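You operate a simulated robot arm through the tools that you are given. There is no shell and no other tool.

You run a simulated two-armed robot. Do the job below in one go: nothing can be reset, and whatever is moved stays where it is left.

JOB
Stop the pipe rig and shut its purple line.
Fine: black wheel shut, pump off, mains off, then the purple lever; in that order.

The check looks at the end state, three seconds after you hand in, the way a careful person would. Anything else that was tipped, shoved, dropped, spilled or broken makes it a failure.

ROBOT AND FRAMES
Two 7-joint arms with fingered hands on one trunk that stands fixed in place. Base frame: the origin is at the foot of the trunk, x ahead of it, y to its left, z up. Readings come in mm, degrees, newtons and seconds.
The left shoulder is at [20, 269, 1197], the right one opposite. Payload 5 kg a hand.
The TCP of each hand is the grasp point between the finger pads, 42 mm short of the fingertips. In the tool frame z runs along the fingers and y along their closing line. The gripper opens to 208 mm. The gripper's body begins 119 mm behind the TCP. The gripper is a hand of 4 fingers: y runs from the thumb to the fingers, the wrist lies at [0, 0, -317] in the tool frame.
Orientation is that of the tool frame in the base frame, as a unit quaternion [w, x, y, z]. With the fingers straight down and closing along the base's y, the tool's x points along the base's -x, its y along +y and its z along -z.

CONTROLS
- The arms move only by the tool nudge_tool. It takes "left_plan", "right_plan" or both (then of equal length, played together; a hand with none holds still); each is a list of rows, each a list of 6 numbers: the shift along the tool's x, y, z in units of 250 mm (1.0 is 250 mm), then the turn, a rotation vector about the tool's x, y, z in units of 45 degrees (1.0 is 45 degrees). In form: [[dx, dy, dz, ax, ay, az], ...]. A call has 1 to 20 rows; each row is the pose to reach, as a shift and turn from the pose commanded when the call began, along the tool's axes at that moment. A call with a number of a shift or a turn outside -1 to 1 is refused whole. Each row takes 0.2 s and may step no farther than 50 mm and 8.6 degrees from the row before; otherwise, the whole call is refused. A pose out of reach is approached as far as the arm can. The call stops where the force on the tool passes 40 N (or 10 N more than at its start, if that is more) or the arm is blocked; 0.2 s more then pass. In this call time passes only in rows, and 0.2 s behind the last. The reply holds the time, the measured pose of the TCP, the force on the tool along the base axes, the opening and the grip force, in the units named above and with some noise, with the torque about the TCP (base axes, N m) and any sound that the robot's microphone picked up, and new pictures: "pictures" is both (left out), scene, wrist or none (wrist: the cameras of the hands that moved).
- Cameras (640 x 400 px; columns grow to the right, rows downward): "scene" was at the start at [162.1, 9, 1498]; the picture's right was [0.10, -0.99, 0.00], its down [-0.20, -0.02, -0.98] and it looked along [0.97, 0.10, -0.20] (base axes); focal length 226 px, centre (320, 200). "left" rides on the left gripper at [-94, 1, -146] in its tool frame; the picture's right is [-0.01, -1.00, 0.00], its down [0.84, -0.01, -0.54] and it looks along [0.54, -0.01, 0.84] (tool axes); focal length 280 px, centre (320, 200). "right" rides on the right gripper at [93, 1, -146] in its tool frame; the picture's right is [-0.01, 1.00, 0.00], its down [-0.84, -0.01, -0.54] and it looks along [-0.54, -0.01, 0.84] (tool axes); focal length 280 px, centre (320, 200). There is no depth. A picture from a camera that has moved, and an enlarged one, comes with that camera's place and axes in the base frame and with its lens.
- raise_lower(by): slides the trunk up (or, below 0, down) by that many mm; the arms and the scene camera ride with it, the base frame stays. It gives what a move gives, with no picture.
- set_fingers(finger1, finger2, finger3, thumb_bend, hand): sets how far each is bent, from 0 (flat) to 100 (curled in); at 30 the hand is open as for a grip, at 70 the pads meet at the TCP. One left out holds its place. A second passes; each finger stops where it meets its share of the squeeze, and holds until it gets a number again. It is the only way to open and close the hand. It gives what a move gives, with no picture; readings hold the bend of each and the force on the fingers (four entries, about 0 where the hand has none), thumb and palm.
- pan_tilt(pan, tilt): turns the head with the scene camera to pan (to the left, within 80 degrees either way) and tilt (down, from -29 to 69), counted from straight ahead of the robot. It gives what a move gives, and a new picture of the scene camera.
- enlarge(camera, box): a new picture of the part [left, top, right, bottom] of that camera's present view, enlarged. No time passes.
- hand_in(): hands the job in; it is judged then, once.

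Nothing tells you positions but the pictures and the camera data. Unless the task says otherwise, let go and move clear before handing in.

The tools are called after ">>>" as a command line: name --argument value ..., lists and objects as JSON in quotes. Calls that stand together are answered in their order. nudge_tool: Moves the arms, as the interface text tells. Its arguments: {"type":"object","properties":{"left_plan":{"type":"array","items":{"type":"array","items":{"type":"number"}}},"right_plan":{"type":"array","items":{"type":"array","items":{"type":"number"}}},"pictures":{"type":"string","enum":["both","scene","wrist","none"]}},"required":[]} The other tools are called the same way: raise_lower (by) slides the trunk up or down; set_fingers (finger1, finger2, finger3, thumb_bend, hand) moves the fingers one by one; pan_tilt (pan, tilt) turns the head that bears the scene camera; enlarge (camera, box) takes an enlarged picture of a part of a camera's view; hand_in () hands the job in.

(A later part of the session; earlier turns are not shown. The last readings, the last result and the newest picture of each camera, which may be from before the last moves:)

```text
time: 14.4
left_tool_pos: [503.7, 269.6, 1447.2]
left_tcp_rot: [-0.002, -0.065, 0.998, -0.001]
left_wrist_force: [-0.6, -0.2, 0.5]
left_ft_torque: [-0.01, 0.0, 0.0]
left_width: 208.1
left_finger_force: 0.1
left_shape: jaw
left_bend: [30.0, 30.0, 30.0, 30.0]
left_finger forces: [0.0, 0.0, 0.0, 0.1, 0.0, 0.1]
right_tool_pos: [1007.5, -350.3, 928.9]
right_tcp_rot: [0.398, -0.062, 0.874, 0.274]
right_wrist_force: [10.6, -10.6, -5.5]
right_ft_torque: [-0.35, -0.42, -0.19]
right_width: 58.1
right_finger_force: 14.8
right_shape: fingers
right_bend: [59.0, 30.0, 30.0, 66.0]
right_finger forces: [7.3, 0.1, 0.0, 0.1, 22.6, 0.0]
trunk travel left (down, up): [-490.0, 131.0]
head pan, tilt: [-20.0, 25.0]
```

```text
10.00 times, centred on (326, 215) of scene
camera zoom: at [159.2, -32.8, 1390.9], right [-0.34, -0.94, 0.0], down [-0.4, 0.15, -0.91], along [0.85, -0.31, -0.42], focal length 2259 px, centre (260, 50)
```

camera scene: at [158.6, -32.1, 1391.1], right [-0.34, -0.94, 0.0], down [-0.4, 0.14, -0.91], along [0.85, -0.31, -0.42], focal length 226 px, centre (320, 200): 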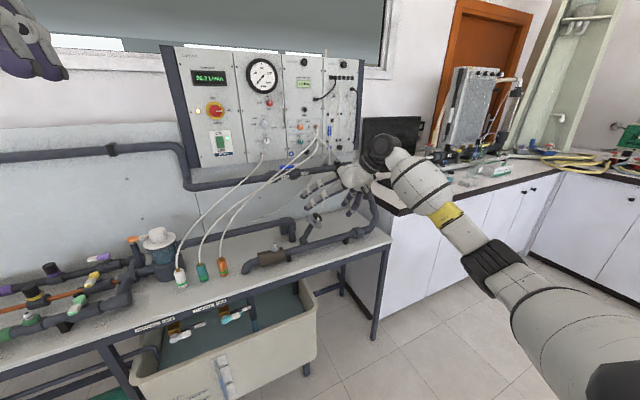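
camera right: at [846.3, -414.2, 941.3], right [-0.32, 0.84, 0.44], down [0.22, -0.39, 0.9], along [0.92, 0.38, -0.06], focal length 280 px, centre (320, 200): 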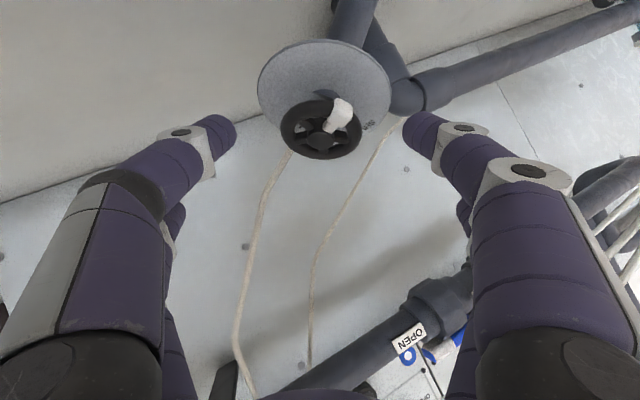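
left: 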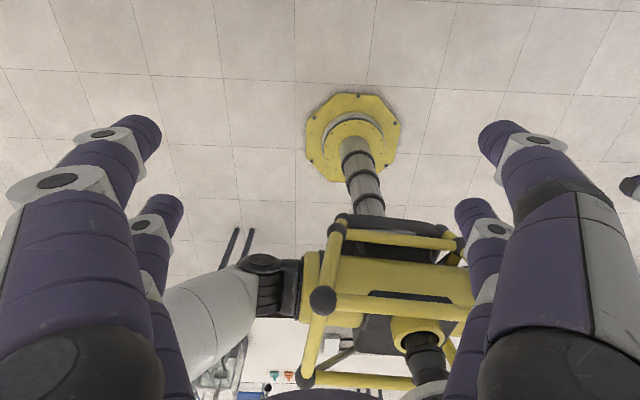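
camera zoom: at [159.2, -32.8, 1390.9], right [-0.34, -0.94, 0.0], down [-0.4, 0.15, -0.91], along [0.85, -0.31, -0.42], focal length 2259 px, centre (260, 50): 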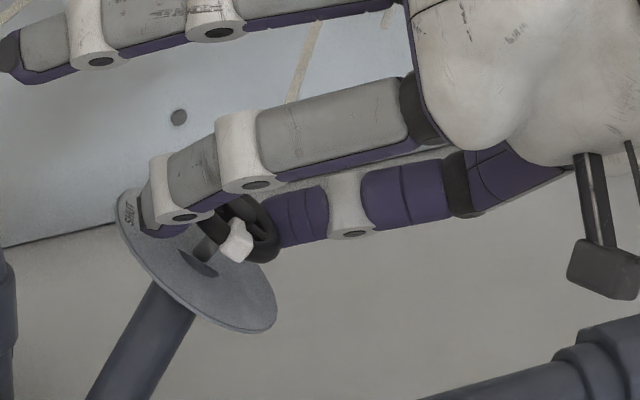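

The thumb and finger1 hold the rim with about 23 N and 7 N. I'll turn the hand clockwise about the wheel's axis by a small amount first and check that the wheel follows.

>>> nudge_tool --right_plan '[[0.0007, -0.0062, -0.0003, 0.0608, 0, 0.1187], [0.0019, -0.0122, -0.001, 0.1216, 0, 0.2373], [0.0037, -0.0181, -0.0019, 0.1824, 0, 0.356]]' --pictures "wrist"

>>> enlarge --camera "right" --box '[224, 70, 416, 190]'

>>> enlarge --camera "scene" --box '[150, 40, 406, 200]'

```text
time: 15.2
left_tool_pos: [502.6, 270.6, 1447.6]
left_tcp_rot: [0.0, -0.065, 0.998, -0.001]
left_wrist_force: [-0.9, -0.1, 0.3]
left_ft_torque: [-0.01, -0.01, -0.01]
left_width: 207.9
left_finger_force: 0.0
left_shape: jaw
left_bend: [30.0, 30.0, 30.0, 30.0]
left_finger forces: [0.0, 0.0, 0.1, 0.0, 0.0, 0.0]
right_tool_pos: [1007.8, -352.8, 926.0]
right_tcp_rot: [0.358, 0.089, 0.891, 0.263]
right_wrist_force: [2.2, -14.5, -7.3]
right_ft_torque: [-0.76, -0.16, -0.03]
right_width: 57.9
right_finger_force: 15.6
right_shape: fingers
right_bend: [59.0, 30.0, 30.0, 66.0]
right_finger forces: [7.3, 0.0, 0.0, 0.1, 22.9, 0.1]
trunk travel left (down, up): [-490.0, 131.0]
head pan, tilt: [-20.0, 25.0]
camera right: at [838.6, -378.8, 961.1], right [-0.02, 0.84, 0.54], down [0.24, -0.52, 0.82], along [0.97, 0.15, -0.19], focal length 280 px, centre (320, 200)
```

right: 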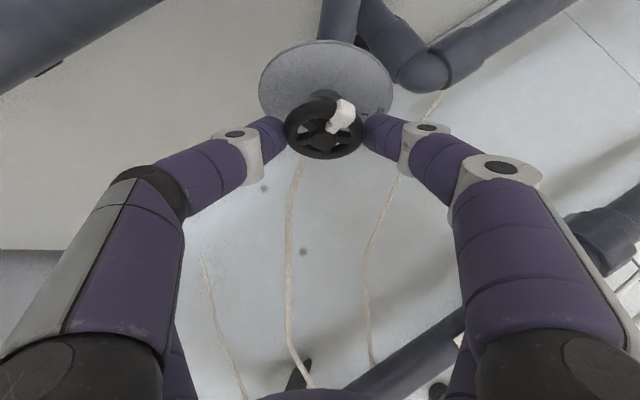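

```text
3.33 times, centred on (320, 130) of right
camera zoom: at [838.6, -378.8, 961.1], right [-0.02, 0.84, 0.54], down [0.24, -0.52, 0.82], along [0.97, 0.15, -0.19], focal length 935 px, centre (320, 433)
```

zoom: 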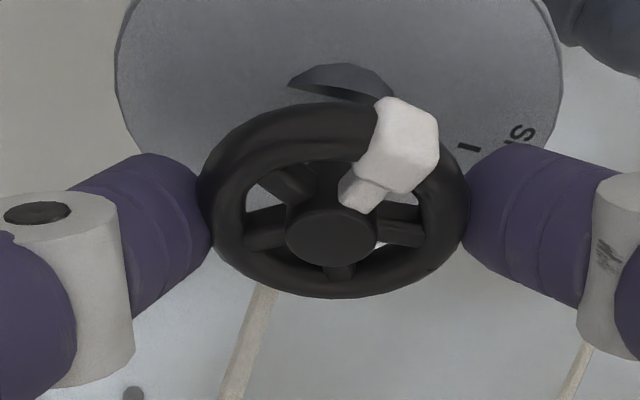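

```text
2.50 times, centred on (278, 120) of scene
camera zoom: at [158.8, -32.9, 1391.0], right [-0.34, -0.94, 0.0], down [-0.4, 0.15, -0.91], along [0.85, -0.31, -0.42], focal length 565 px, centre (425, 400)
```

zoom: 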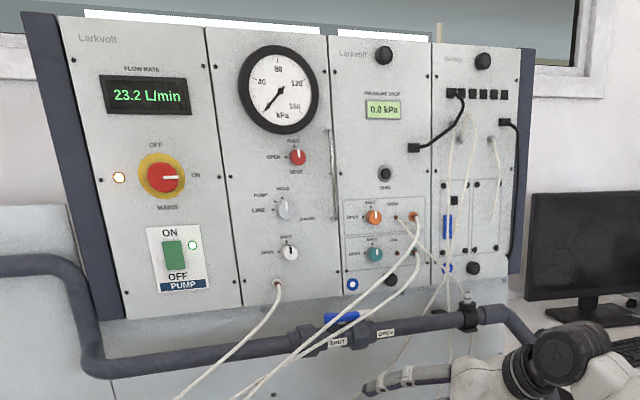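

The wheel follows: the flow dropped from 26.3 to 23.2 L/min and the SHUT tick is coming toward the white block. I'll keep turning in the same grip.

>>> nudge_tool --right_plan '[[0.0007, -0.0062, -0.0003, 0.0608, 0, 0.1187], [0.0019, -0.0122, -0.001, 0.1216, 0, 0.2373], [0.0037, -0.0181, -0.0019, 0.1824, 0, 0.356], [0.006, -0.0237, -0.0031, 0.2432, 0, 0.4747], [0.0089, -0.0291, -0.0045, 0.304, 0, 0.5933]]' --pictures "wrist"

>>> enlarge --camera "right" --box '[224, 70, 416, 190]'

>>> enlarge --camera "scene" --box '[150, 40, 406, 200]'

```text
time: 16.4
left_tool_pos: [501.2, 269.4, 1447.2]
left_tcp_rot: [0.0, -0.065, 0.998, 0.0]
left_wrist_force: [-0.1, -0.3, 0.5]
left_ft_torque: [-0.03, 0.01, 0.01]
left_width: 208.0
left_finger_force: 0.0
left_shape: jaw
left_bend: [30.0, 30.0, 30.0, 30.0]
left_finger forces: [0.0, 0.0, 0.1, 0.1, 0.0, 0.1]
right_tool_pos: [1005.3, -358.7, 922.2]
right_tcp_rot: [0.276, 0.333, 0.871, 0.232]
right_wrist_force: [-6.7, -14.0, -8.3]
right_ft_torque: [-0.89, 0.34, 0.26]
right_width: 57.6
right_finger_force: 15.0
right_shape: fingers
right_bend: [59.0, 30.0, 30.0, 66.0]
right_finger forces: [6.8, 0.0, 0.1, 0.0, 24.0, 0.1]
trunk travel left (down, up): [-490.0, 131.0]
head pan, tilt: [-20.0, 25.0]
camera right: at [854.1, -323.9, 1002.2], right [0.46, 0.66, 0.59], down [0.18, -0.72, 0.67], along [0.87, -0.2, -0.45], focal length 280 px, centre (320, 200)
```

right: 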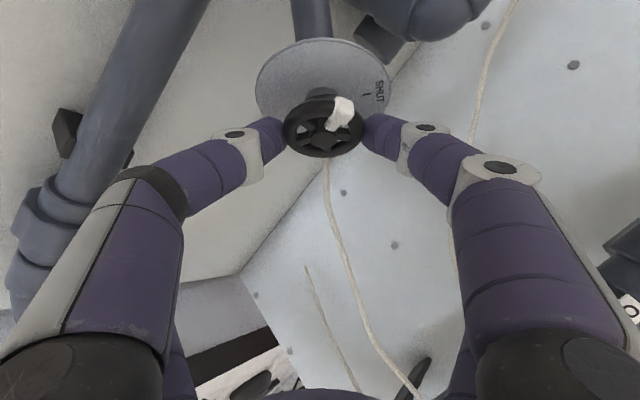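

```text
3.33 times, centred on (320, 130) of right
camera zoom: at [854.1, -323.9, 1002.2], right [0.46, 0.66, 0.59], down [0.18, -0.72, 0.67], along [0.87, -0.2, -0.45], focal length 935 px, centre (320, 433)
```

zoom: 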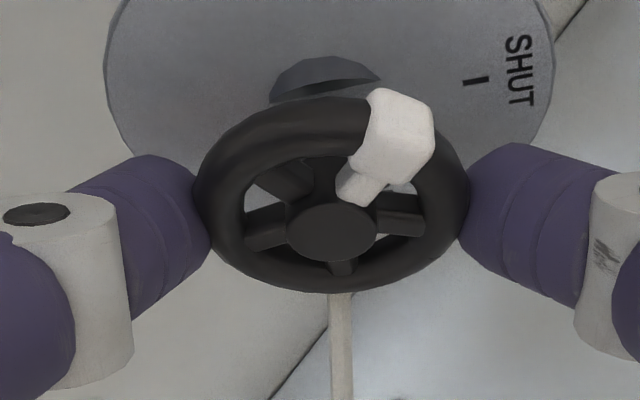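

```text
2.50 times, centred on (278, 120) of scene
camera zoom: at [158.3, -32.9, 1391.1], right [-0.34, -0.94, 0.0], down [-0.4, 0.15, -0.91], along [0.85, -0.31, -0.42], focal length 565 px, centre (425, 400)
```

zoom: 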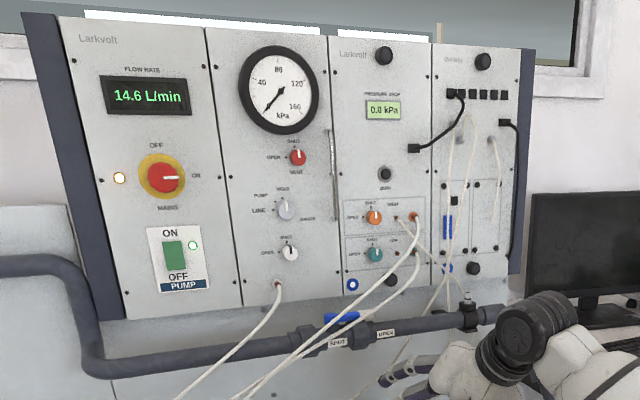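

The flow is down to 14.6 L/min after about 48°; the grip is holding well. I'll continue another 30°.

>>> nudge_tool --right_plan '[[0.0007, -0.0062, -0.0003, 0.0608, 0, 0.1187], [0.0019, -0.0122, -0.001, 0.1216, 0, 0.2373], [0.0037, -0.0181, -0.0019, 0.1824, 0, 0.356], [0.006, -0.0237, -0.0031, 0.2432, 0, 0.4747], [0.0089, -0.0291, -0.0045, 0.304, 0, 0.5933]]' --pictures "wrist"

>>> enlarge --camera "right" --box '[224, 70, 416, 190]'

>>> enlarge --camera "scene" --box '[150, 40, 406, 200]'

```text
time: 17.6
left_tool_pos: [502.2, 269.6, 1448.3]
left_tcp_rot: [0.0, -0.065, 0.998, 0.0]
left_wrist_force: [0.7, 0.3, -0.2]
left_ft_torque: [-0.01, 0.01, -0.01]
left_width: 207.7
left_finger_force: 0.0
left_shape: jaw
left_bend: [30.0, 30.0, 30.0, 30.0]
left_finger forces: [0.1, 0.1, 0.0, 0.1, 0.0, 0.0]
right_tool_pos: [1000.0, -361.3, 919.4]
right_tcp_rot: [0.174, 0.554, 0.792, 0.186]
right_wrist_force: [-13.2, -11.9, -4.6]
right_ft_torque: [-0.7, 0.62, 0.54]
right_width: 57.3
right_finger_force: 15.2
right_shape: fingers
right_bend: [59.0, 30.0, 30.0, 66.0]
right_finger forces: [6.8, 0.0, 0.0, 0.0, 24.7, 0.0]
trunk travel left (down, up): [-490.0, 131.0]
head pan, tilt: [-20.0, 25.0]
camera right: at [899.3, -288.2, 1041.4], right [0.82, 0.3, 0.49], down [0.0, -0.85, 0.52], along [0.57, -0.42, -0.7], focal length 280 px, centre (320, 200)
```

right: 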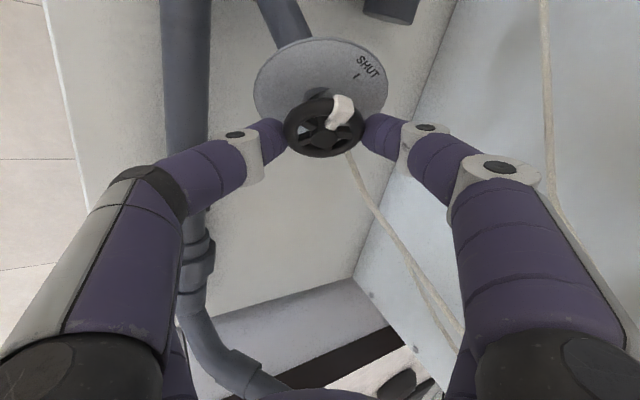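

```text
3.33 times, centred on (320, 130) of right
camera zoom: at [899.3, -288.2, 1041.4], right [0.82, 0.3, 0.49], down [0.0, -0.85, 0.52], along [0.57, -0.42, -0.7], focal length 935 px, centre (320, 433)
```

zoom: 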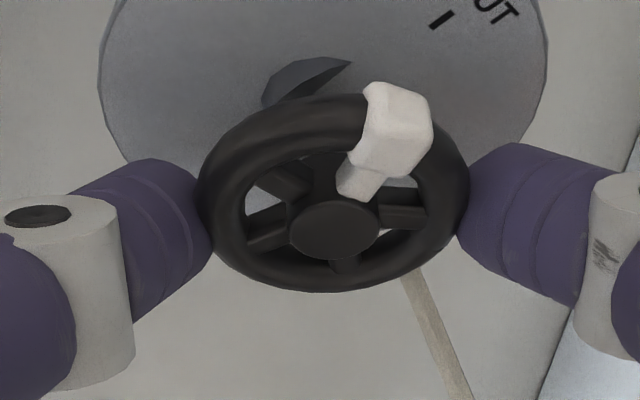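

```text
2.50 times, centred on (278, 120) of scene
camera zoom: at [157.8, -32.8, 1391.1], right [-0.34, -0.94, 0.0], down [-0.4, 0.15, -0.91], along [0.85, -0.31, -0.42], focal length 565 px, centre (425, 400)
```

zoom: 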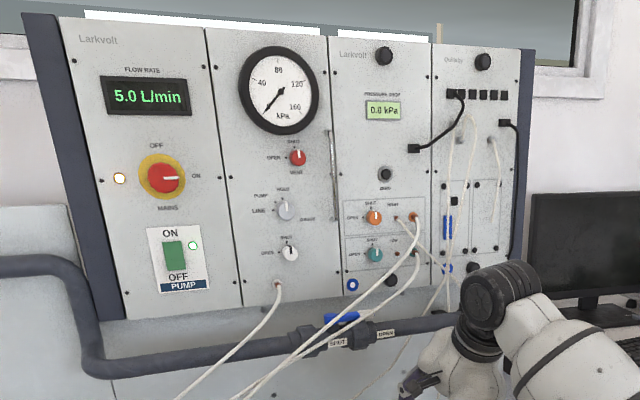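

Flow is 5.0 L/min; roughly 20° remain, and the thin tube still has clearance from finger1. I'll turn another 15° and check.

>>> nudge_tool --right_plan '[[0.0006, -0.0052, -0.0003, 0.0507, 0, 0.0989], [0.0014, -0.0102, -0.0007, 0.1013, 0, 0.1978], [0.0027, -0.0151, -0.0014, 0.152, 0, 0.2967]]' --pictures "wrist"

>>> enlarge --camera "right" --box '[224, 50, 416, 170]'

>>> enlarge --camera "scene" --box '[150, 40, 406, 200]'

```text
time: 18.4
left_tool_pos: [502.0, 269.7, 1447.7]
left_tcp_rot: [0.001, -0.065, 0.998, 0.0]
left_wrist_force: [-0.5, 0.2, -0.5]
left_ft_torque: [0.02, 0.03, -0.03]
left_width: 207.7
left_finger_force: 0.1
left_shape: jaw
left_bend: [30.0, 30.0, 30.0, 30.0]
left_finger forces: [0.1, 0.0, 0.1, 0.0, 0.0, 0.0]
right_tool_pos: [995.5, -362.9, 917.6]
right_tcp_rot: [0.118, 0.652, 0.732, 0.156]
right_wrist_force: [-16.4, -9.6, -4.6]
right_ft_torque: [-0.61, 0.81, 0.69]
right_width: 57.4
right_finger_force: 16.4
right_shape: fingers
right_bend: [59.0, 30.0, 30.0, 66.0]
right_finger forces: [6.6, 0.0, 0.0, 0.0, 25.7, 0.1]
trunk travel left (down, up): [-490.0, 131.0]
head pan, tilt: [-20.0, 25.0]
camera right: at [930.0, -280.7, 1057.2], right [0.92, 0.09, 0.38], down [-0.11, -0.88, 0.46], along [0.38, -0.47, -0.8], focal length 280 px, centre (320, 200)
```

right: 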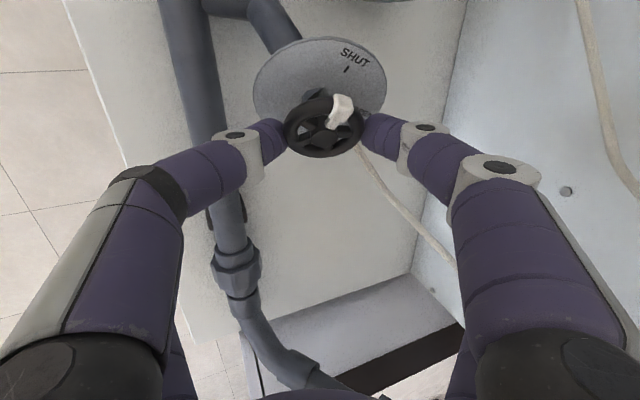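

```text
3.33 times, centred on (320, 110) of right
camera zoom: at [930.0, -280.7, 1057.2], right [0.92, 0.09, 0.38], down [-0.11, -0.88, 0.46], along [0.38, -0.47, -0.8], focal length 935 px, centre (320, 500)
```

zoom: 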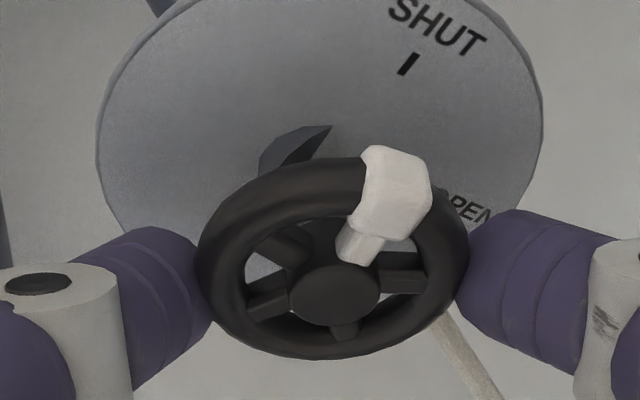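

```text
2.50 times, centred on (278, 120) of scene
camera zoom: at [157.7, -32.8, 1391.1], right [-0.34, -0.94, 0.0], down [-0.4, 0.15, -0.91], along [0.85, -0.31, -0.42], focal length 565 px, centre (425, 400)
```

zoom: 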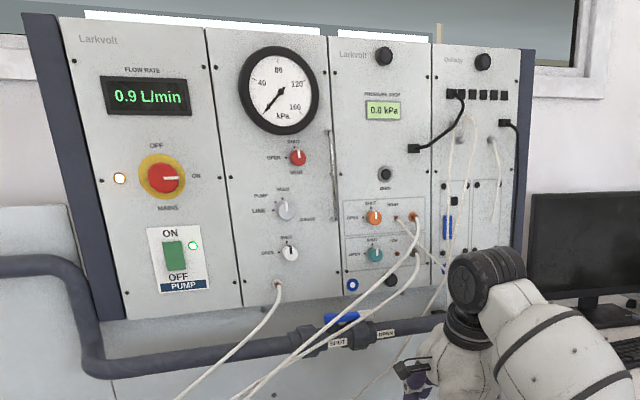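

Pointer is about 10° from the SHUT tick and flow is 0.9 L/min. I'll turn a further 11° and check for zero flow.

>>> nudge_tool --right_plan '[[0.0004, -0.0038, -0.0002, 0.0371, 0, 0.0725], [0.0009, -0.0075, -0.0004, 0.0743, 0, 0.1451], [0.0016, -0.0112, -0.0008, 0.1115, 0, 0.2176]]' --pictures "wrist"

>>> enlarge --camera "right" --box '[224, 50, 416, 170]'

>>> enlarge --camera "scene" --box '[150, 40, 406, 200]'

```text
time: 19.2
left_tool_pos: [502.4, 270.0, 1447.5]
left_tcp_rot: [-0.001, -0.065, 0.998, 0.0]
left_wrist_force: [-0.2, 0.3, -0.2]
left_ft_torque: [0.03, -0.07, 0.02]
left_width: 208.2
left_finger_force: 0.0
left_shape: jaw
left_bend: [30.0, 30.0, 30.0, 30.0]
left_finger forces: [0.0, 0.0, 0.1, 0.0, 0.0, 0.0]
right_tool_pos: [992.1, -363.3, 915.4]
right_tcp_rot: [0.076, 0.718, 0.68, 0.133]
right_wrist_force: [-16.5, -10.6, -3.9]
right_ft_torque: [-0.56, 0.49, 0.78]
right_width: 56.6
right_finger_force: 15.7
right_shape: fingers
right_bend: [60.0, 30.0, 30.0, 66.0]
right_finger forces: [6.4, 0.0, 0.1, 0.0, 25.2, 0.1]
trunk travel left (down, up): [-490.0, 131.0]
head pan, tilt: [-20.0, 25.0]
camera right: at [954.5, -280.6, 1065.7], right [0.95, -0.08, 0.29], down [-0.2, -0.88, 0.43], along [0.22, -0.47, -0.85], focal length 280 px, centre (320, 200)
```

right: 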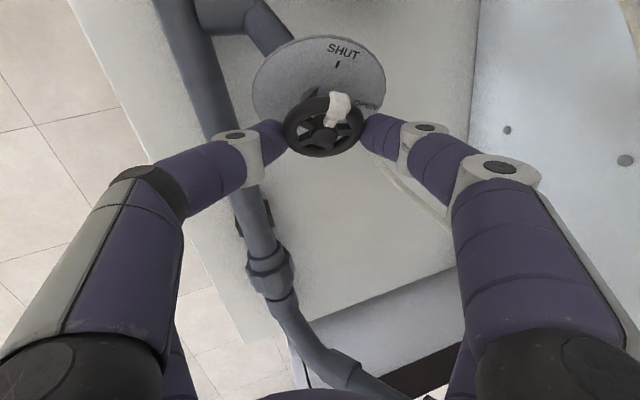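

```text
3.33 times, centred on (320, 110) of right
camera zoom: at [954.5, -280.6, 1065.7], right [0.95, -0.08, 0.29], down [-0.2, -0.88, 0.43], along [0.22, -0.47, -0.85], focal length 935 px, centre (320, 500)
```

zoom: 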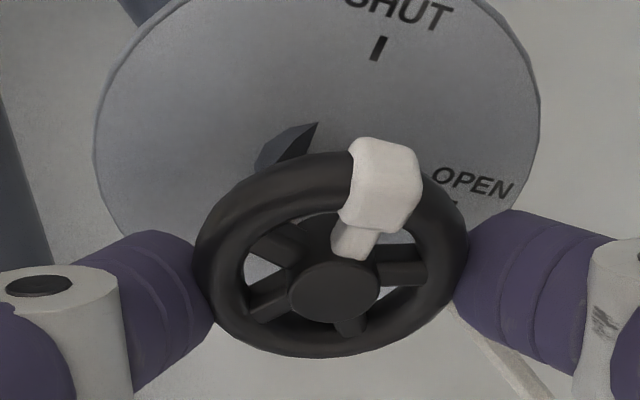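

```text
2.50 times, centred on (278, 120) of scene
camera zoom: at [157.5, -32.7, 1391.1], right [-0.34, -0.94, 0.0], down [-0.4, 0.15, -0.91], along [0.85, -0.31, -0.42], focal length 565 px, centre (425, 400)
```

zoom: 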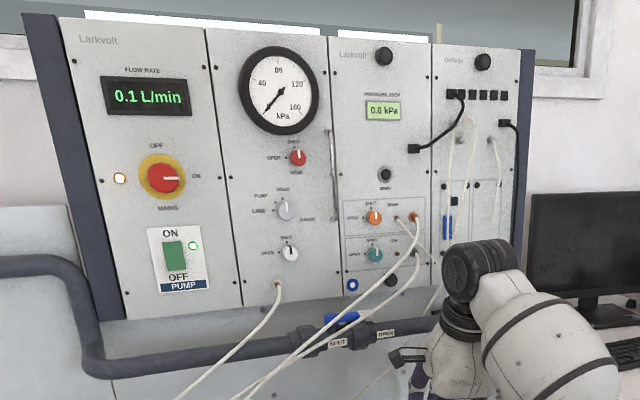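

Flow reads 0.1 L/min and the pointer is about on the SHUT tick. I'll hold a moment and re-read the display.

>>> nudge_tool --right_plan '[[0, 0, 0, 0, 0, 0], [0, 0, 0, 0, 0, 0], [0, 0, 0, 0, 0, 0]]' --pictures "none"

>>> enlarge --camera "scene" --box '[180, 60, 260, 110]'

>>> enlarge --camera "right" --box '[272, 50, 384, 120]'

```text
time: 20.0
left_tool_pos: [502.2, 270.1, 1448.5]
left_tcp_rot: [0.0, -0.065, 0.998, 0.001]
left_wrist_force: [-0.3, 0.0, -0.4]
left_ft_torque: [0.0, -0.02, 0.01]
left_width: 207.7
left_finger_force: 0.0
left_shape: jaw
left_bend: [30.0, 30.0, 30.0, 30.0]
left_finger forces: [0.0, 0.0, 0.0, 0.0, 0.0, 0.0]
right_tool_pos: [992.4, -360.8, 916.6]
right_tcp_rot: [0.075, 0.716, 0.681, 0.133]
right_wrist_force: [-16.5, -13.5, -4.1]
right_ft_torque: [-0.61, 0.52, 0.79]
right_width: 56.8
right_finger_force: 15.9
right_shape: fingers
right_bend: [60.0, 30.0, 30.0, 66.0]
right_finger forces: [6.4, 0.1, 0.0, 0.0, 25.8, 0.1]
trunk travel left (down, up): [-490.0, 131.0]
head pan, tilt: [-20.0, 25.0]
```

```text
8.00 times, centred on (220, 85) of scene
camera zoom: at [157.6, -32.8, 1391.1], right [-0.34, -0.94, 0.0], down [-0.4, 0.15, -0.91], along [0.85, -0.31, -0.42], focal length 1808 px, centre (1120, 1120)
```

zoom: 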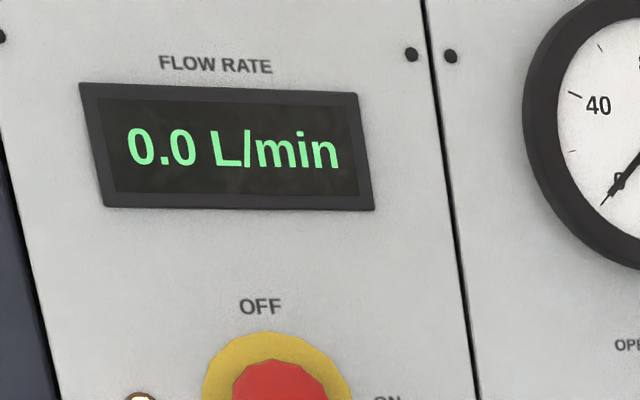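

```text
5.71 times, centred on (328, 85) of right
camera zoom: at [954.4, -280.5, 1065.6], right [0.95, -0.08, 0.29], down [-0.2, -0.88, 0.43], along [0.22, -0.47, -0.85], focal length 1602 px, centre (274, 857)
```

zoom: 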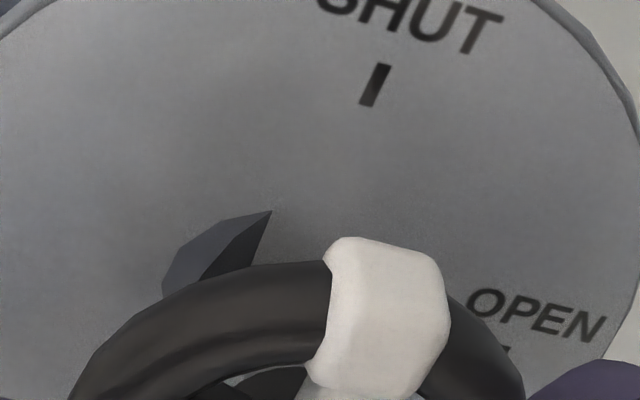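

The flow now reads 0.0 L/min. I'll give a small extra turn of 4° to check that the wheel is against its stop.

>>> nudge_tool --right_plan '[[0.0002, -0.002, -0.0001, 0.02, 0, 0.0395], [0.0004, -0.004, -0.0002, 0.0405, 0, 0.079]]' --pictures "none"

>>> enlarge --camera "right" --box '[224, 50, 416, 170]'

>>> enlarge --camera "scene" --box '[294, 195, 358, 235]'

```text
time: 20.6
left_tool_pos: [504.1, 270.0, 1448.2]
left_tcp_rot: [0.0, -0.064, 0.998, 0.0]
left_wrist_force: [-0.3, 0.1, -0.3]
left_ft_torque: [-0.01, -0.01, -0.01]
left_width: 208.1
left_finger_force: 0.1
left_shape: jaw
left_bend: [30.0, 30.0, 30.0, 30.0]
left_finger forces: [0.0, 0.1, 0.1, 0.0, 0.0, 0.1]
right_tool_pos: [991.7, -363.2, 915.5]
right_tcp_rot: [0.059, 0.739, 0.66, 0.125]
right_wrist_force: [-14.6, -15.6, -6.4]
right_ft_torque: [-0.81, 0.32, 0.79]
right_width: 56.4
right_finger_force: 15.9
right_shape: fingers
right_bend: [60.0, 30.0, 30.0, 66.0]
right_finger forces: [6.6, 0.1, 0.0, 0.1, 25.0, 0.0]
trunk travel left (down, up): [-490.0, 131.0]
head pan, tilt: [-20.0, 25.0]
```

```text
3.33 times, centred on (320, 110) of right
camera zoom: at [963.6, -281.9, 1067.7], right [0.96, -0.14, 0.25], down [-0.24, -0.87, 0.42], along [0.16, -0.47, -0.87], focal length 935 px, centre (320, 500)
```

zoom: 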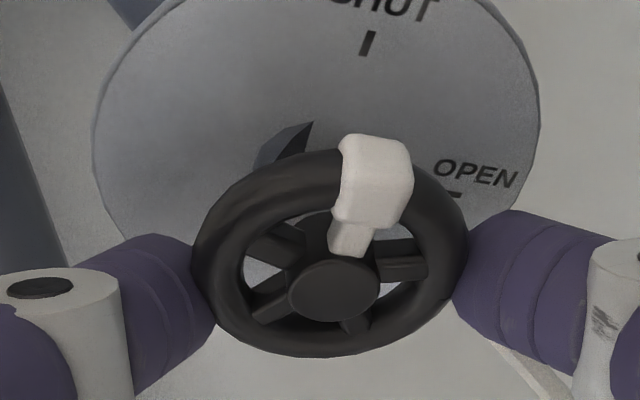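

```text
10.00 times, centred on (326, 215) of scene
camera zoom: at [157.9, -32.9, 1391.1], right [-0.34, -0.94, 0.0], down [-0.4, 0.15, -0.91], along [0.85, -0.31, -0.42], focal length 2259 px, centre (260, 50)
```

zoom: 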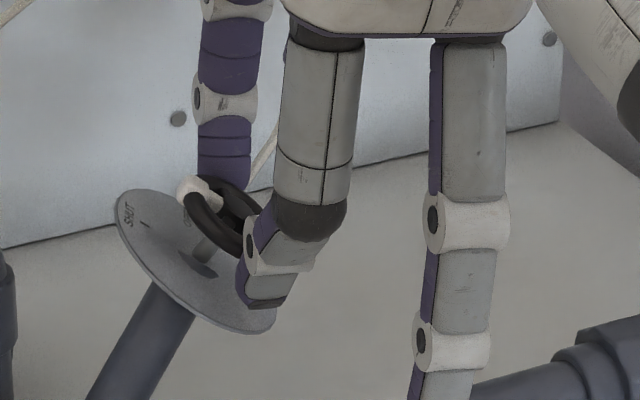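

The extra turn only slipped on the rim, so the wheel is on its stop at SHUT with 0.0 L/min. I'll release it and back straight off along the fingers.

>>> set_fingers --hand "right" --finger1 48 --thumb_bend 48

>>> nudge_tool --right_plan '[[0, 0, -0.08, 0, 0, 0], [0, 0, -0.16, 0, 0, 0], [0, 0, -0.24, 0, 0, 0], [0, 0, -0.36, 0, 0, 0], [0, 0, -0.48, 0, 0, 0]]' --pictures "both"

>>> enlarge --camera "right" --box '[256, 40, 384, 120]'

>>> enlarge --camera "scene" --box '[150, 40, 406, 200]'

```text
time: 21.6
left_tool_pos: [503.1, 271.6, 1447.1]
left_tcp_rot: [0.0, -0.065, 0.998, 0.001]
left_wrist_force: [-0.2, -0.1, -0.5]
left_ft_torque: [-0.02, 0.03, -0.03]
left_width: 207.9
left_finger_force: 0.0
left_shape: jaw
left_bend: [30.0, 30.0, 30.0, 30.0]
left_finger forces: [0.1, 0.0, 0.0, 0.0, 0.1, 0.0]
right_tool_pos: [992.8, -360.3, 917.1]
right_tcp_rot: [0.06, 0.738, 0.66, 0.125]
right_wrist_force: [-0.2, 0.3, 0.2]
right_ft_torque: [0.0, -0.01, -0.01]
right_width: 123.2
right_finger_force: 0.0
right_shape: fingers
right_bend: [48.0, 30.0, 30.0, 48.0]
right_finger forces: [0.1, 0.0, 0.0, 0.0, 0.0, 0.1]
trunk travel left (down, up): [-490.0, 131.0]
head pan, tilt: [-20.0, 25.0]
```

```text
time: 22.8
left_tool_pos: [502.7, 271.4, 1448.5]
left_tcp_rot: [0.0, -0.064, 0.998, 0.001]
left_wrist_force: [-0.9, -0.5, -0.7]
left_ft_torque: [-0.01, -0.11, 0.02]
left_width: 208.1
left_finger_force: 0.1
left_shape: jaw
left_bend: [30.0, 30.0, 30.0, 30.0]
left_finger forces: [0.0, 0.1, 0.1, 0.0, 0.0, 0.0]
right_tool_pos: [959.8, -371.1, 1033.6]
right_tcp_rot: [0.06, 0.739, 0.66, 0.125]
right_wrist_force: [-0.7, 0.6, -0.1]
right_ft_torque: [-0.05, -0.1, -0.04]
right_width: 123.0
right_finger_force: 0.1
right_shape: fingers
right_bend: [48.0, 30.0, 30.0, 48.0]
right_finger forces: [0.0, 0.1, 0.0, 0.1, 0.0, 0.0]
trunk travel left (down, up): [-490.0, 131.0]
head pan, tilt: [-20.0, 25.0]
camera scene: at [157.4, -32.1, 1391.3], right [-0.34, -0.94, 0.0], down [-0.4, 0.14, -0.91], along [0.85, -0.31, -0.42], focal length 226 px, centre (320, 200)
camera right: at [932.1, -291.0, 1185.1], right [0.96, -0.14, 0.25], down [-0.24, -0.87, 0.43], along [0.16, -0.47, -0.87], focal length 280 px, centre (320, 200)
```

scene: 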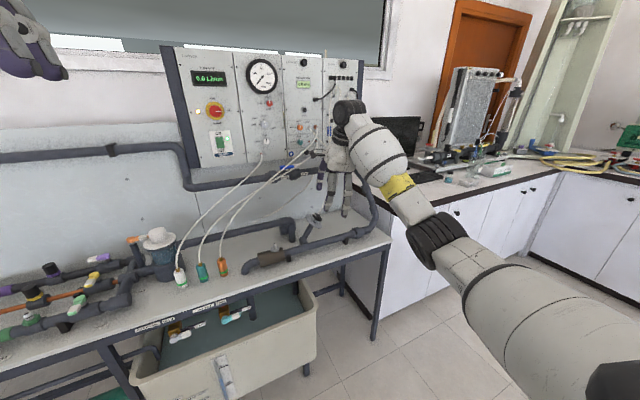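
right: 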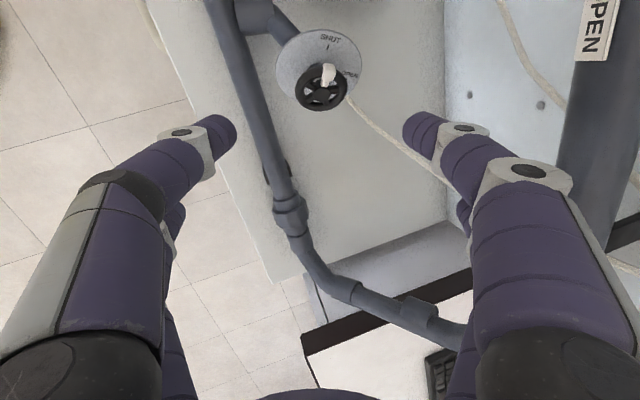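

```text
5.00 times, centred on (320, 80) of right
camera zoom: at [932.1, -291.0, 1185.1], right [0.96, -0.14, 0.25], down [-0.24, -0.87, 0.43], along [0.16, -0.47, -0.87], focal length 1402 px, centre (320, 800)
```

zoom: 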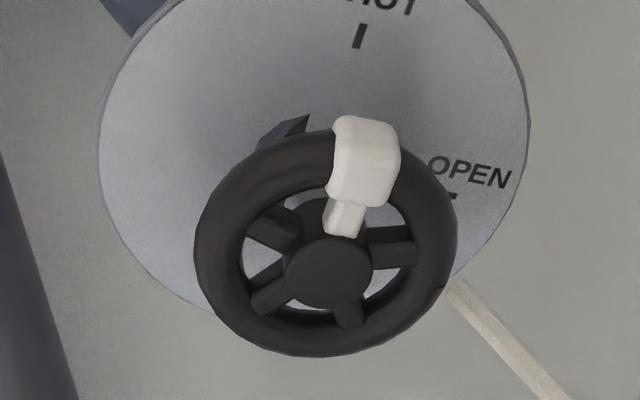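

```text
2.50 times, centred on (278, 120) of scene
camera zoom: at [157.4, -32.1, 1391.3], right [-0.34, -0.94, 0.0], down [-0.4, 0.14, -0.91], along [0.85, -0.31, -0.42], focal length 565 px, centre (425, 400)
```

zoom: 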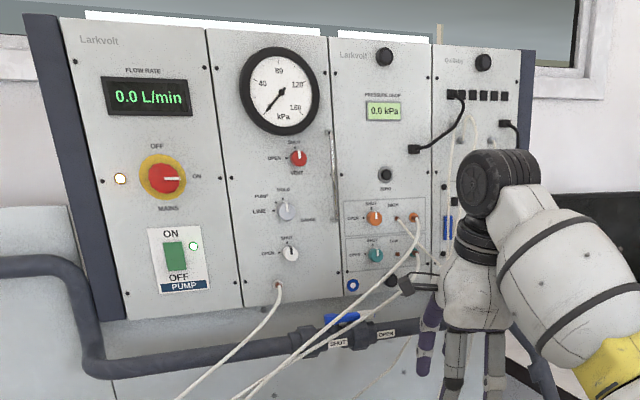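

The wheel is released, pointer on SHUT, and flow reads 0.0. Next I'll withdraw the right arm clear of the bench and begin turning the left hand forward for the panel.

>>> nudge_tool --right_plan '[[-0.033, -0.139, -0.088, 0, 0, 0], [-0.067, -0.279, -0.176, 0, 0, 0], [-0.1, -0.418, -0.264, 0, 0, 0], [-0.134, -0.557, -0.352, 0, 0, 0], [-0.167, -0.696, -0.44, 0, 0, 0], [-0.2, -0.836, -0.528, 0, 0, 0], [-0.234, -0.975, -0.616, 0, 0, 0]]' --left_plan '[[-0.078, -0.051, 0.027, 0, -0.143, 0], [-0.156, -0.101, 0.055, 0, -0.286, 0], [-0.234, -0.152, 0.082, 0, -0.429, 0], [-0.313, -0.202, 0.11, 0, -0.571, 0], [-0.391, -0.253, 0.137, 0, -0.714, 0], [-0.469, -0.303, 0.165, 0, -0.857, 0], [-0.547, -0.354, 0.192, 0, -1.0, 0]]' --pictures "none"

>>> pan_tilt --pan 5 --tilt 12

```text
time: 24.4
left_tool_pos: [648.1, 200.5, 1401.6]
left_tcp_rot: [0.384, -0.059, 0.921, 0.024]
left_wrist_force: [-1.0, -0.8, 1.9]
left_ft_torque: [0.01, 0.01, 0.02]
left_width: 208.0
left_finger_force: 0.0
left_shape: jaw
left_bend: [30.0, 30.0, 30.0, 30.0]
left_finger forces: [0.0, 0.0, 0.1, 0.0, 0.0, 0.0]
right_tool_pos: [679.7, -410.9, 1112.3]
right_tcp_rot: [0.059, 0.738, 0.66, 0.125]
right_wrist_force: [0.7, 0.2, -0.2]
right_ft_torque: [0.0, -0.02, -0.03]
right_width: 123.5
right_finger_force: 0.1
right_shape: fingers
right_bend: [48.0, 30.0, 30.0, 48.0]
right_finger forces: [0.1, 0.0, 0.1, 0.1, 0.0, 0.1]
trunk travel left (down, up): [-490.0, 131.0]
head pan, tilt: [-20.0, 25.0]
```

```text
time: 25.3
left_tool_pos: [648.8, 201.4, 1400.4]
left_tcp_rot: [0.381, -0.059, 0.922, 0.024]
left_wrist_force: [0.9, 0.4, -0.1]
left_ft_torque: [-0.01, 0.0, -0.03]
left_width: 208.1
left_finger_force: 0.0
left_shape: jaw
left_bend: [30.0, 30.0, 30.0, 30.0]
left_finger forces: [0.0, 0.0, 0.1, 0.0, 0.1, 0.1]
right_tool_pos: [681.5, -410.8, 1111.6]
right_tcp_rot: [0.06, 0.738, 0.66, 0.126]
right_wrist_force: [0.2, 1.0, 0.8]
right_ft_torque: [-0.02, 0.05, -0.01]
right_width: 123.4
right_finger_force: 0.0
right_shape: fingers
right_bend: [48.0, 30.0, 30.0, 48.0]
right_finger forces: [0.1, 0.1, 0.0, 0.1, 0.0, 0.0]
trunk travel left (down, up): [-490.0, 131.0]
head pan, tilt: [5.0, 12.0]
camera scene: at [164.8, 7.6, 1412.1], right [0.09, -1.0, 0.0], down [-0.21, -0.02, -0.98], along [0.97, 0.08, -0.21], focal length 226 px, centre (320, 200)
```

scene: 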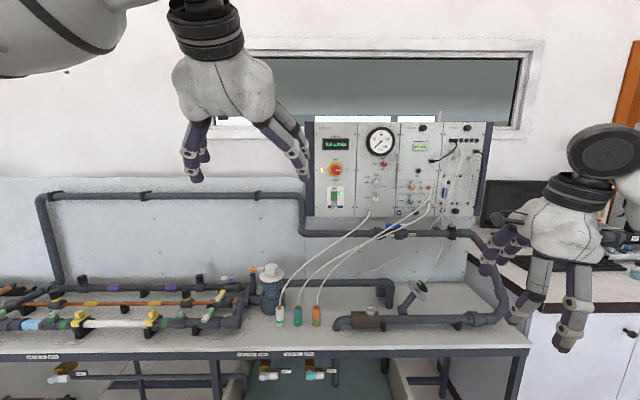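

The hand is clear. I'll take enlarged views of the mains and pump controls and of the purple lever from here.

>>> enlarge --camera "scene" --box '[304, 155, 368, 215]'

>>> enlarge --camera "scene" --box '[190, 255, 286, 315]'

>>> enlarge --camera "scene" --box '[60, 250, 260, 375]'

>>> enlarge --camera "left" --box '[0, 0, 640, 400]'

```text
6.67 times, centred on (336, 185) of scene
camera zoom: at [164.8, 7.6, 1412.1], right [0.09, -1.0, 0.0], down [-0.21, -0.02, -0.98], along [0.97, 0.08, -0.21], focal length 1506 px, centre (213, 300)
```

zoom: 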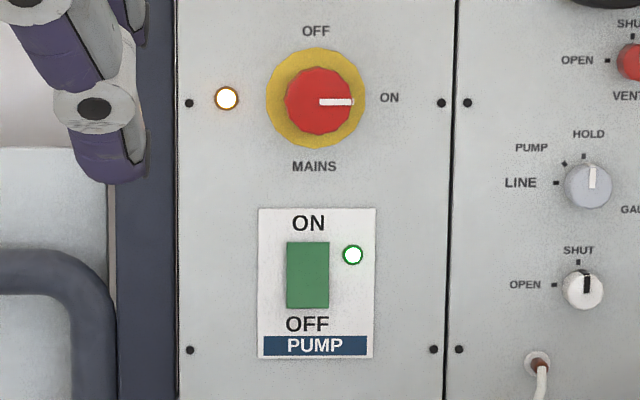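

```text
6.67 times, centred on (238, 285) of scene
camera zoom: at [164.8, 7.6, 1412.1], right [0.09, -1.0, 0.0], down [-0.21, -0.02, -0.98], along [0.97, 0.08, -0.21], focal length 1506 px, centre (867, -367)
```

zoom: 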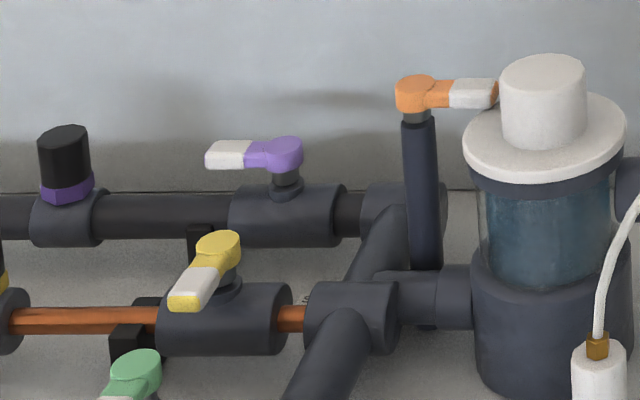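

```text
3.20 times, centred on (160, 312) of scene
camera zoom: at [164.8, 7.6, 1412.1], right [0.09, -1.0, 0.0], down [-0.21, -0.02, -0.98], along [0.97, 0.08, -0.21], focal length 723 px, centre (832, -160)
```

zoom: 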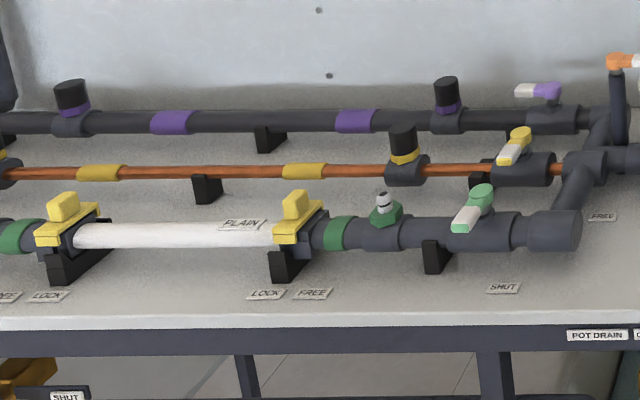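

```text
1.00 times, centred on (320, 200) of left (not enlarged: the box is as wide or as high as the picture)
camera zoom: at [612.1, 199.4, 1569.5], right [0.14, -0.99, 0.01], down [-0.97, -0.14, -0.21], along [0.21, 0.02, -0.98], focal length 280 px, centre (320, 200)
```

zoom: 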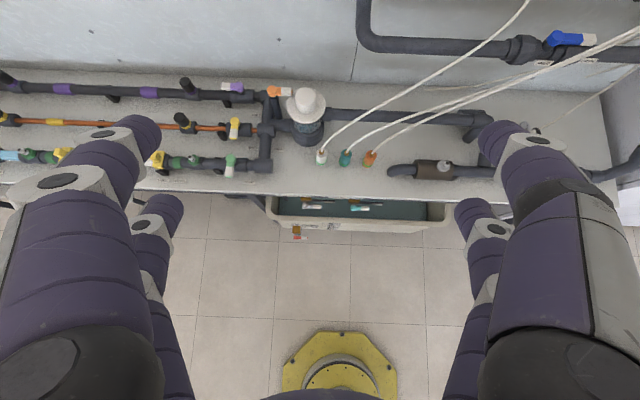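

The purple lever lies along its pipe (open), while yellow and green stand across (shut). I'll zoom in from the left hand's overhead view to confirm the pivot and check labels.

>>> enlarge --camera "left" --box '[190, 60, 318, 140]'

>>> enlarge --camera "left" --box '[0, 50, 240, 200]'

>>> enlarge --camera "scene" --box '[0, 260, 96, 320]'

```text
5.00 times, centred on (254, 100) of left
camera zoom: at [612.1, 199.4, 1569.5], right [0.14, -0.99, 0.01], down [-0.97, -0.14, -0.21], along [0.21, 0.02, -0.98], focal length 1402 px, centre (650, 700)
```

zoom: 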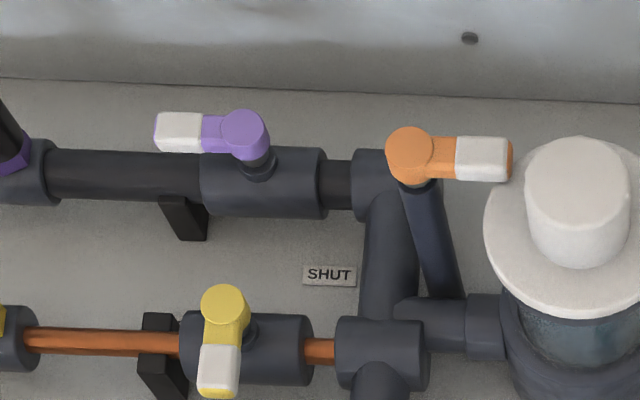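

```text
2.67 times, centred on (120, 125) of left
camera zoom: at [612.1, 199.4, 1569.5], right [0.14, -0.99, 0.01], down [-0.97, -0.14, -0.21], along [0.21, 0.02, -0.98], focal length 748 px, centre (853, 400)
```

zoom: 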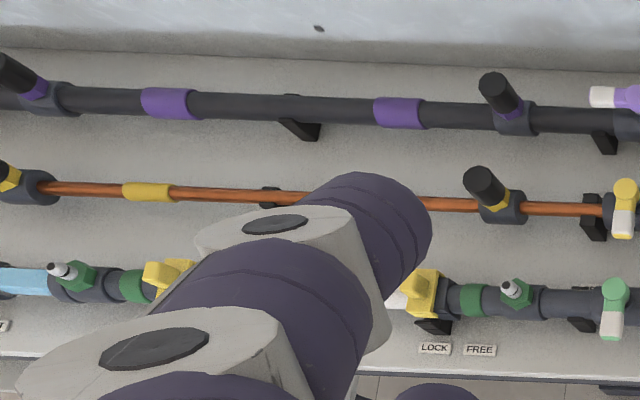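

```text
6.67 times, centred on (48, 290) of scene
camera zoom: at [164.8, 7.6, 1412.1], right [0.09, -1.0, 0.0], down [-0.21, -0.02, -0.98], along [0.97, 0.08, -0.21], focal length 1506 px, centre (2133, -400)
```

zoom: 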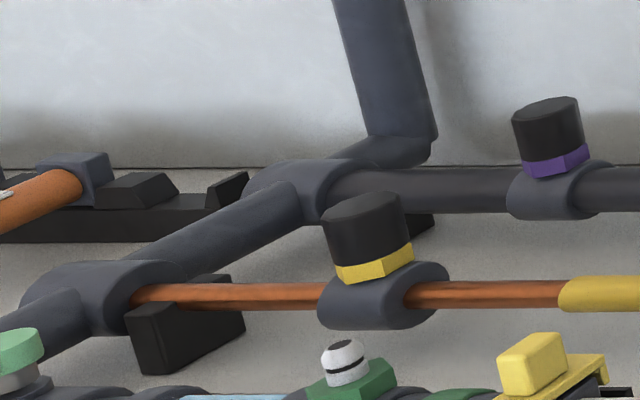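

The SHUT label and the neighbouring valves confirm that purple must swing toward me, across the pipe. Purple pivot is about [1067, 489, 848] with its tip near [1058, 540, 847]. Now I'll bring the left hand level and in front of the panel for the pump rocker at about [1155, 30, 1219].

>>> nudge_tool --left_plan '[[-0.015, -0.058, 0.096, 0.003, -0.125, 0.0014], [-0.03, -0.116, 0.191, 0.006, -0.249, 0.0028], [-0.044, -0.174, 0.287, 0.009, -0.374, 0.0042], [-0.059, -0.232, 0.383, 0.012, -0.499, 0.0057], [-0.074, -0.289, 0.478, 0.015, -0.624, 0.0071], [-0.089, -0.347, 0.574, 0.018, -0.748, 0.0085], [-0.103, -0.405, 0.669, 0.021, -0.873, 0.0099], [-0.118, -0.463, 0.765, 0.024, -0.998, 0.0113]]' --pictures "none"

>>> set_fingers --hand "left" --finger1 70 --thumb_bend 70 --finger2 100 --finger3 100

>>> enlarge --camera "left" --box '[0, 0, 640, 400]'

>>> enlarge --camera "scene" --box '[0, 0, 640, 400]'

```text
time: 27.1
left_tool_pos: [821.0, 104.0, 1285.5]
left_tcp_rot: [0.705, -0.038, 0.707, 0.039]
left_wrist_force: [-0.2, 0.5, 0.1]
left_ft_torque: [0.01, 0.05, 0.02]
left_width: 207.9
left_finger_force: 0.0
left_shape: jaw
left_bend: [30.0, 30.0, 30.0, 30.0]
left_finger forces: [0.1, 0.1, 0.0, 0.0, 0.0, 0.0]
right_tool_pos: [681.2, -410.5, 1110.3]
right_tcp_rot: [0.059, 0.738, 0.66, 0.125]
right_wrist_force: [0.1, -0.3, -1.6]
right_ft_torque: [-0.02, 0.12, 0.0]
right_width: 123.4
right_finger_force: 0.1
right_shape: fingers
right_bend: [48.0, 30.0, 30.0, 48.0]
right_finger forces: [0.0, 0.0, 0.1, 0.0, 0.0, 0.1]
trunk travel left (down, up): [-490.0, 131.0]
head pan, tilt: [5.0, 12.0]
```

```text
time: 28.1
left_tool_pos: [818.8, 105.5, 1286.4]
left_tcp_rot: [0.706, -0.038, 0.707, 0.038]
left_wrist_force: [0.0, -0.7, -0.9]
left_ft_torque: [0.0, -0.02, 0.03]
left_width: 11.1
left_finger_force: 0.0
left_shape: fingers
left_bend: [70.0, 71.0, 71.0, 70.0]
left_finger forces: [0.0, 0.1, 0.1, 0.1, 0.1, 0.0]
right_tool_pos: [679.5, -410.4, 1112.2]
right_tcp_rot: [0.059, 0.738, 0.66, 0.125]
right_wrist_force: [-0.4, 0.6, -0.8]
right_ft_torque: [0.04, 0.02, 0.01]
right_width: 123.3
right_finger_force: 0.1
right_shape: fingers
right_bend: [48.0, 30.0, 30.0, 48.0]
right_finger forces: [0.0, 0.1, 0.1, 0.0, 0.0, 0.0]
trunk travel left (down, up): [-490.0, 131.0]
head pan, tilt: [5.0, 12.0]
```

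```text
1.00 times, centred on (320, 200) of left (not enlarged: the box is as wide or as high as the picture)
camera zoom: at [674.6, 92.3, 1379.5], right [0.11, -0.99, 0.01], down [-0.54, -0.07, -0.84], along [0.84, 0.08, -0.54], focal length 280 px, centre (320, 200)
```

zoom: 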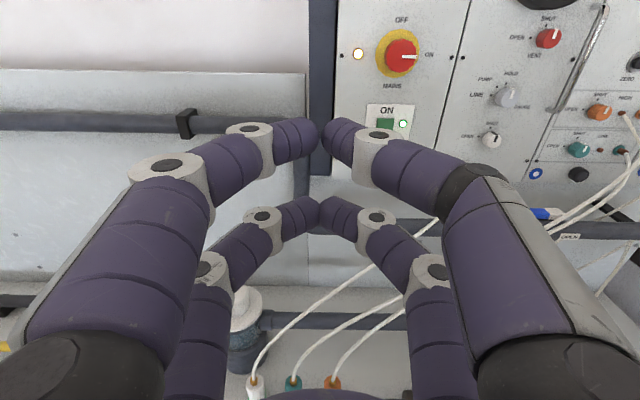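

```text
1.00 times, centred on (320, 200) of scene (not enlarged: the box is as wide or as high as the picture)
camera zoom: at [164.7, 7.6, 1412.2], right [0.09, -1.0, 0.0], down [-0.21, -0.02, -0.98], along [0.97, 0.09, -0.21], focal length 226 px, centre (320, 200)
```

zoom: 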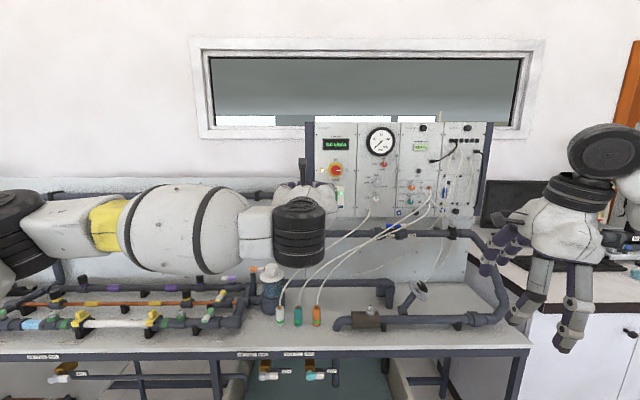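

Opposed digits simply meet at 70. I'll flatten the lower pair out of the way instead and check the picture.

>>> set_fingers --hand "left" --finger2 0 --finger3 0

>>> enlarge --camera "left" --box '[0, 0, 640, 400]'

>>> enlarge --camera "left" --box '[264, 0, 456, 120]'

```text
time: 29.1
left_tool_pos: [819.2, 104.1, 1285.5]
left_tcp_rot: [0.706, -0.038, 0.706, 0.038]
left_wrist_force: [0.0, 0.8, 0.6]
left_ft_torque: [0.05, 0.0, -0.04]
left_width: 11.1
left_finger_force: 0.0
left_shape: fingers
left_bend: [70.0, 0.0, 0.0, 70.0]
left_finger forces: [0.0, 0.0, 0.0, 0.0, 0.0, 0.0]
right_tool_pos: [680.9, -411.1, 1111.6]
right_tcp_rot: [0.06, 0.738, 0.66, 0.125]
right_wrist_force: [-0.2, -0.5, -0.8]
right_ft_torque: [-0.02, 0.0, 0.0]
right_width: 123.3
right_finger_force: 0.0
right_shape: fingers
right_bend: [48.0, 30.0, 30.0, 48.0]
right_finger forces: [0.0, 0.0, 0.0, 0.1, 0.0, 0.0]
trunk travel left (down, up): [-490.0, 131.0]
head pan, tilt: [5.0, 12.0]
```

```text
1.00 times, centred on (320, 200) of left (not enlarged: the box is as wide or as high as the picture)
camera zoom: at [674.4, 92.4, 1379.6], right [0.11, -0.99, 0.01], down [-0.54, -0.07, -0.84], along [0.84, 0.08, -0.54], focal length 280 px, centre (320, 200)
```

zoom: 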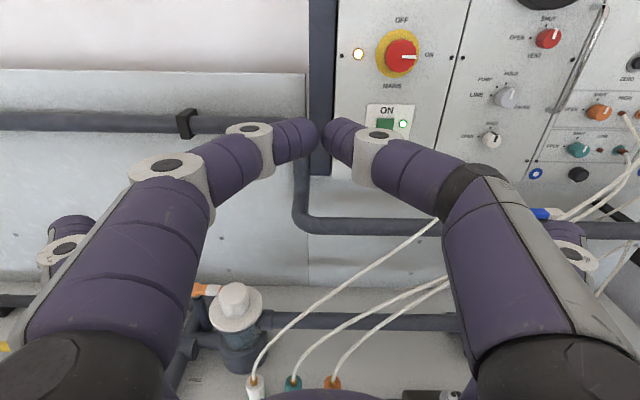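

```text
3.33 times, centred on (360, 60) of left
camera zoom: at [674.4, 92.4, 1379.6], right [0.11, -0.99, 0.01], down [-0.54, -0.07, -0.84], along [0.84, 0.08, -0.54], focal length 935 px, centre (187, 667)
```

zoom: 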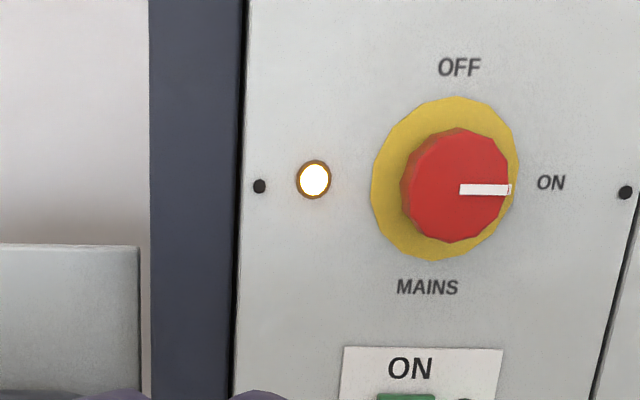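

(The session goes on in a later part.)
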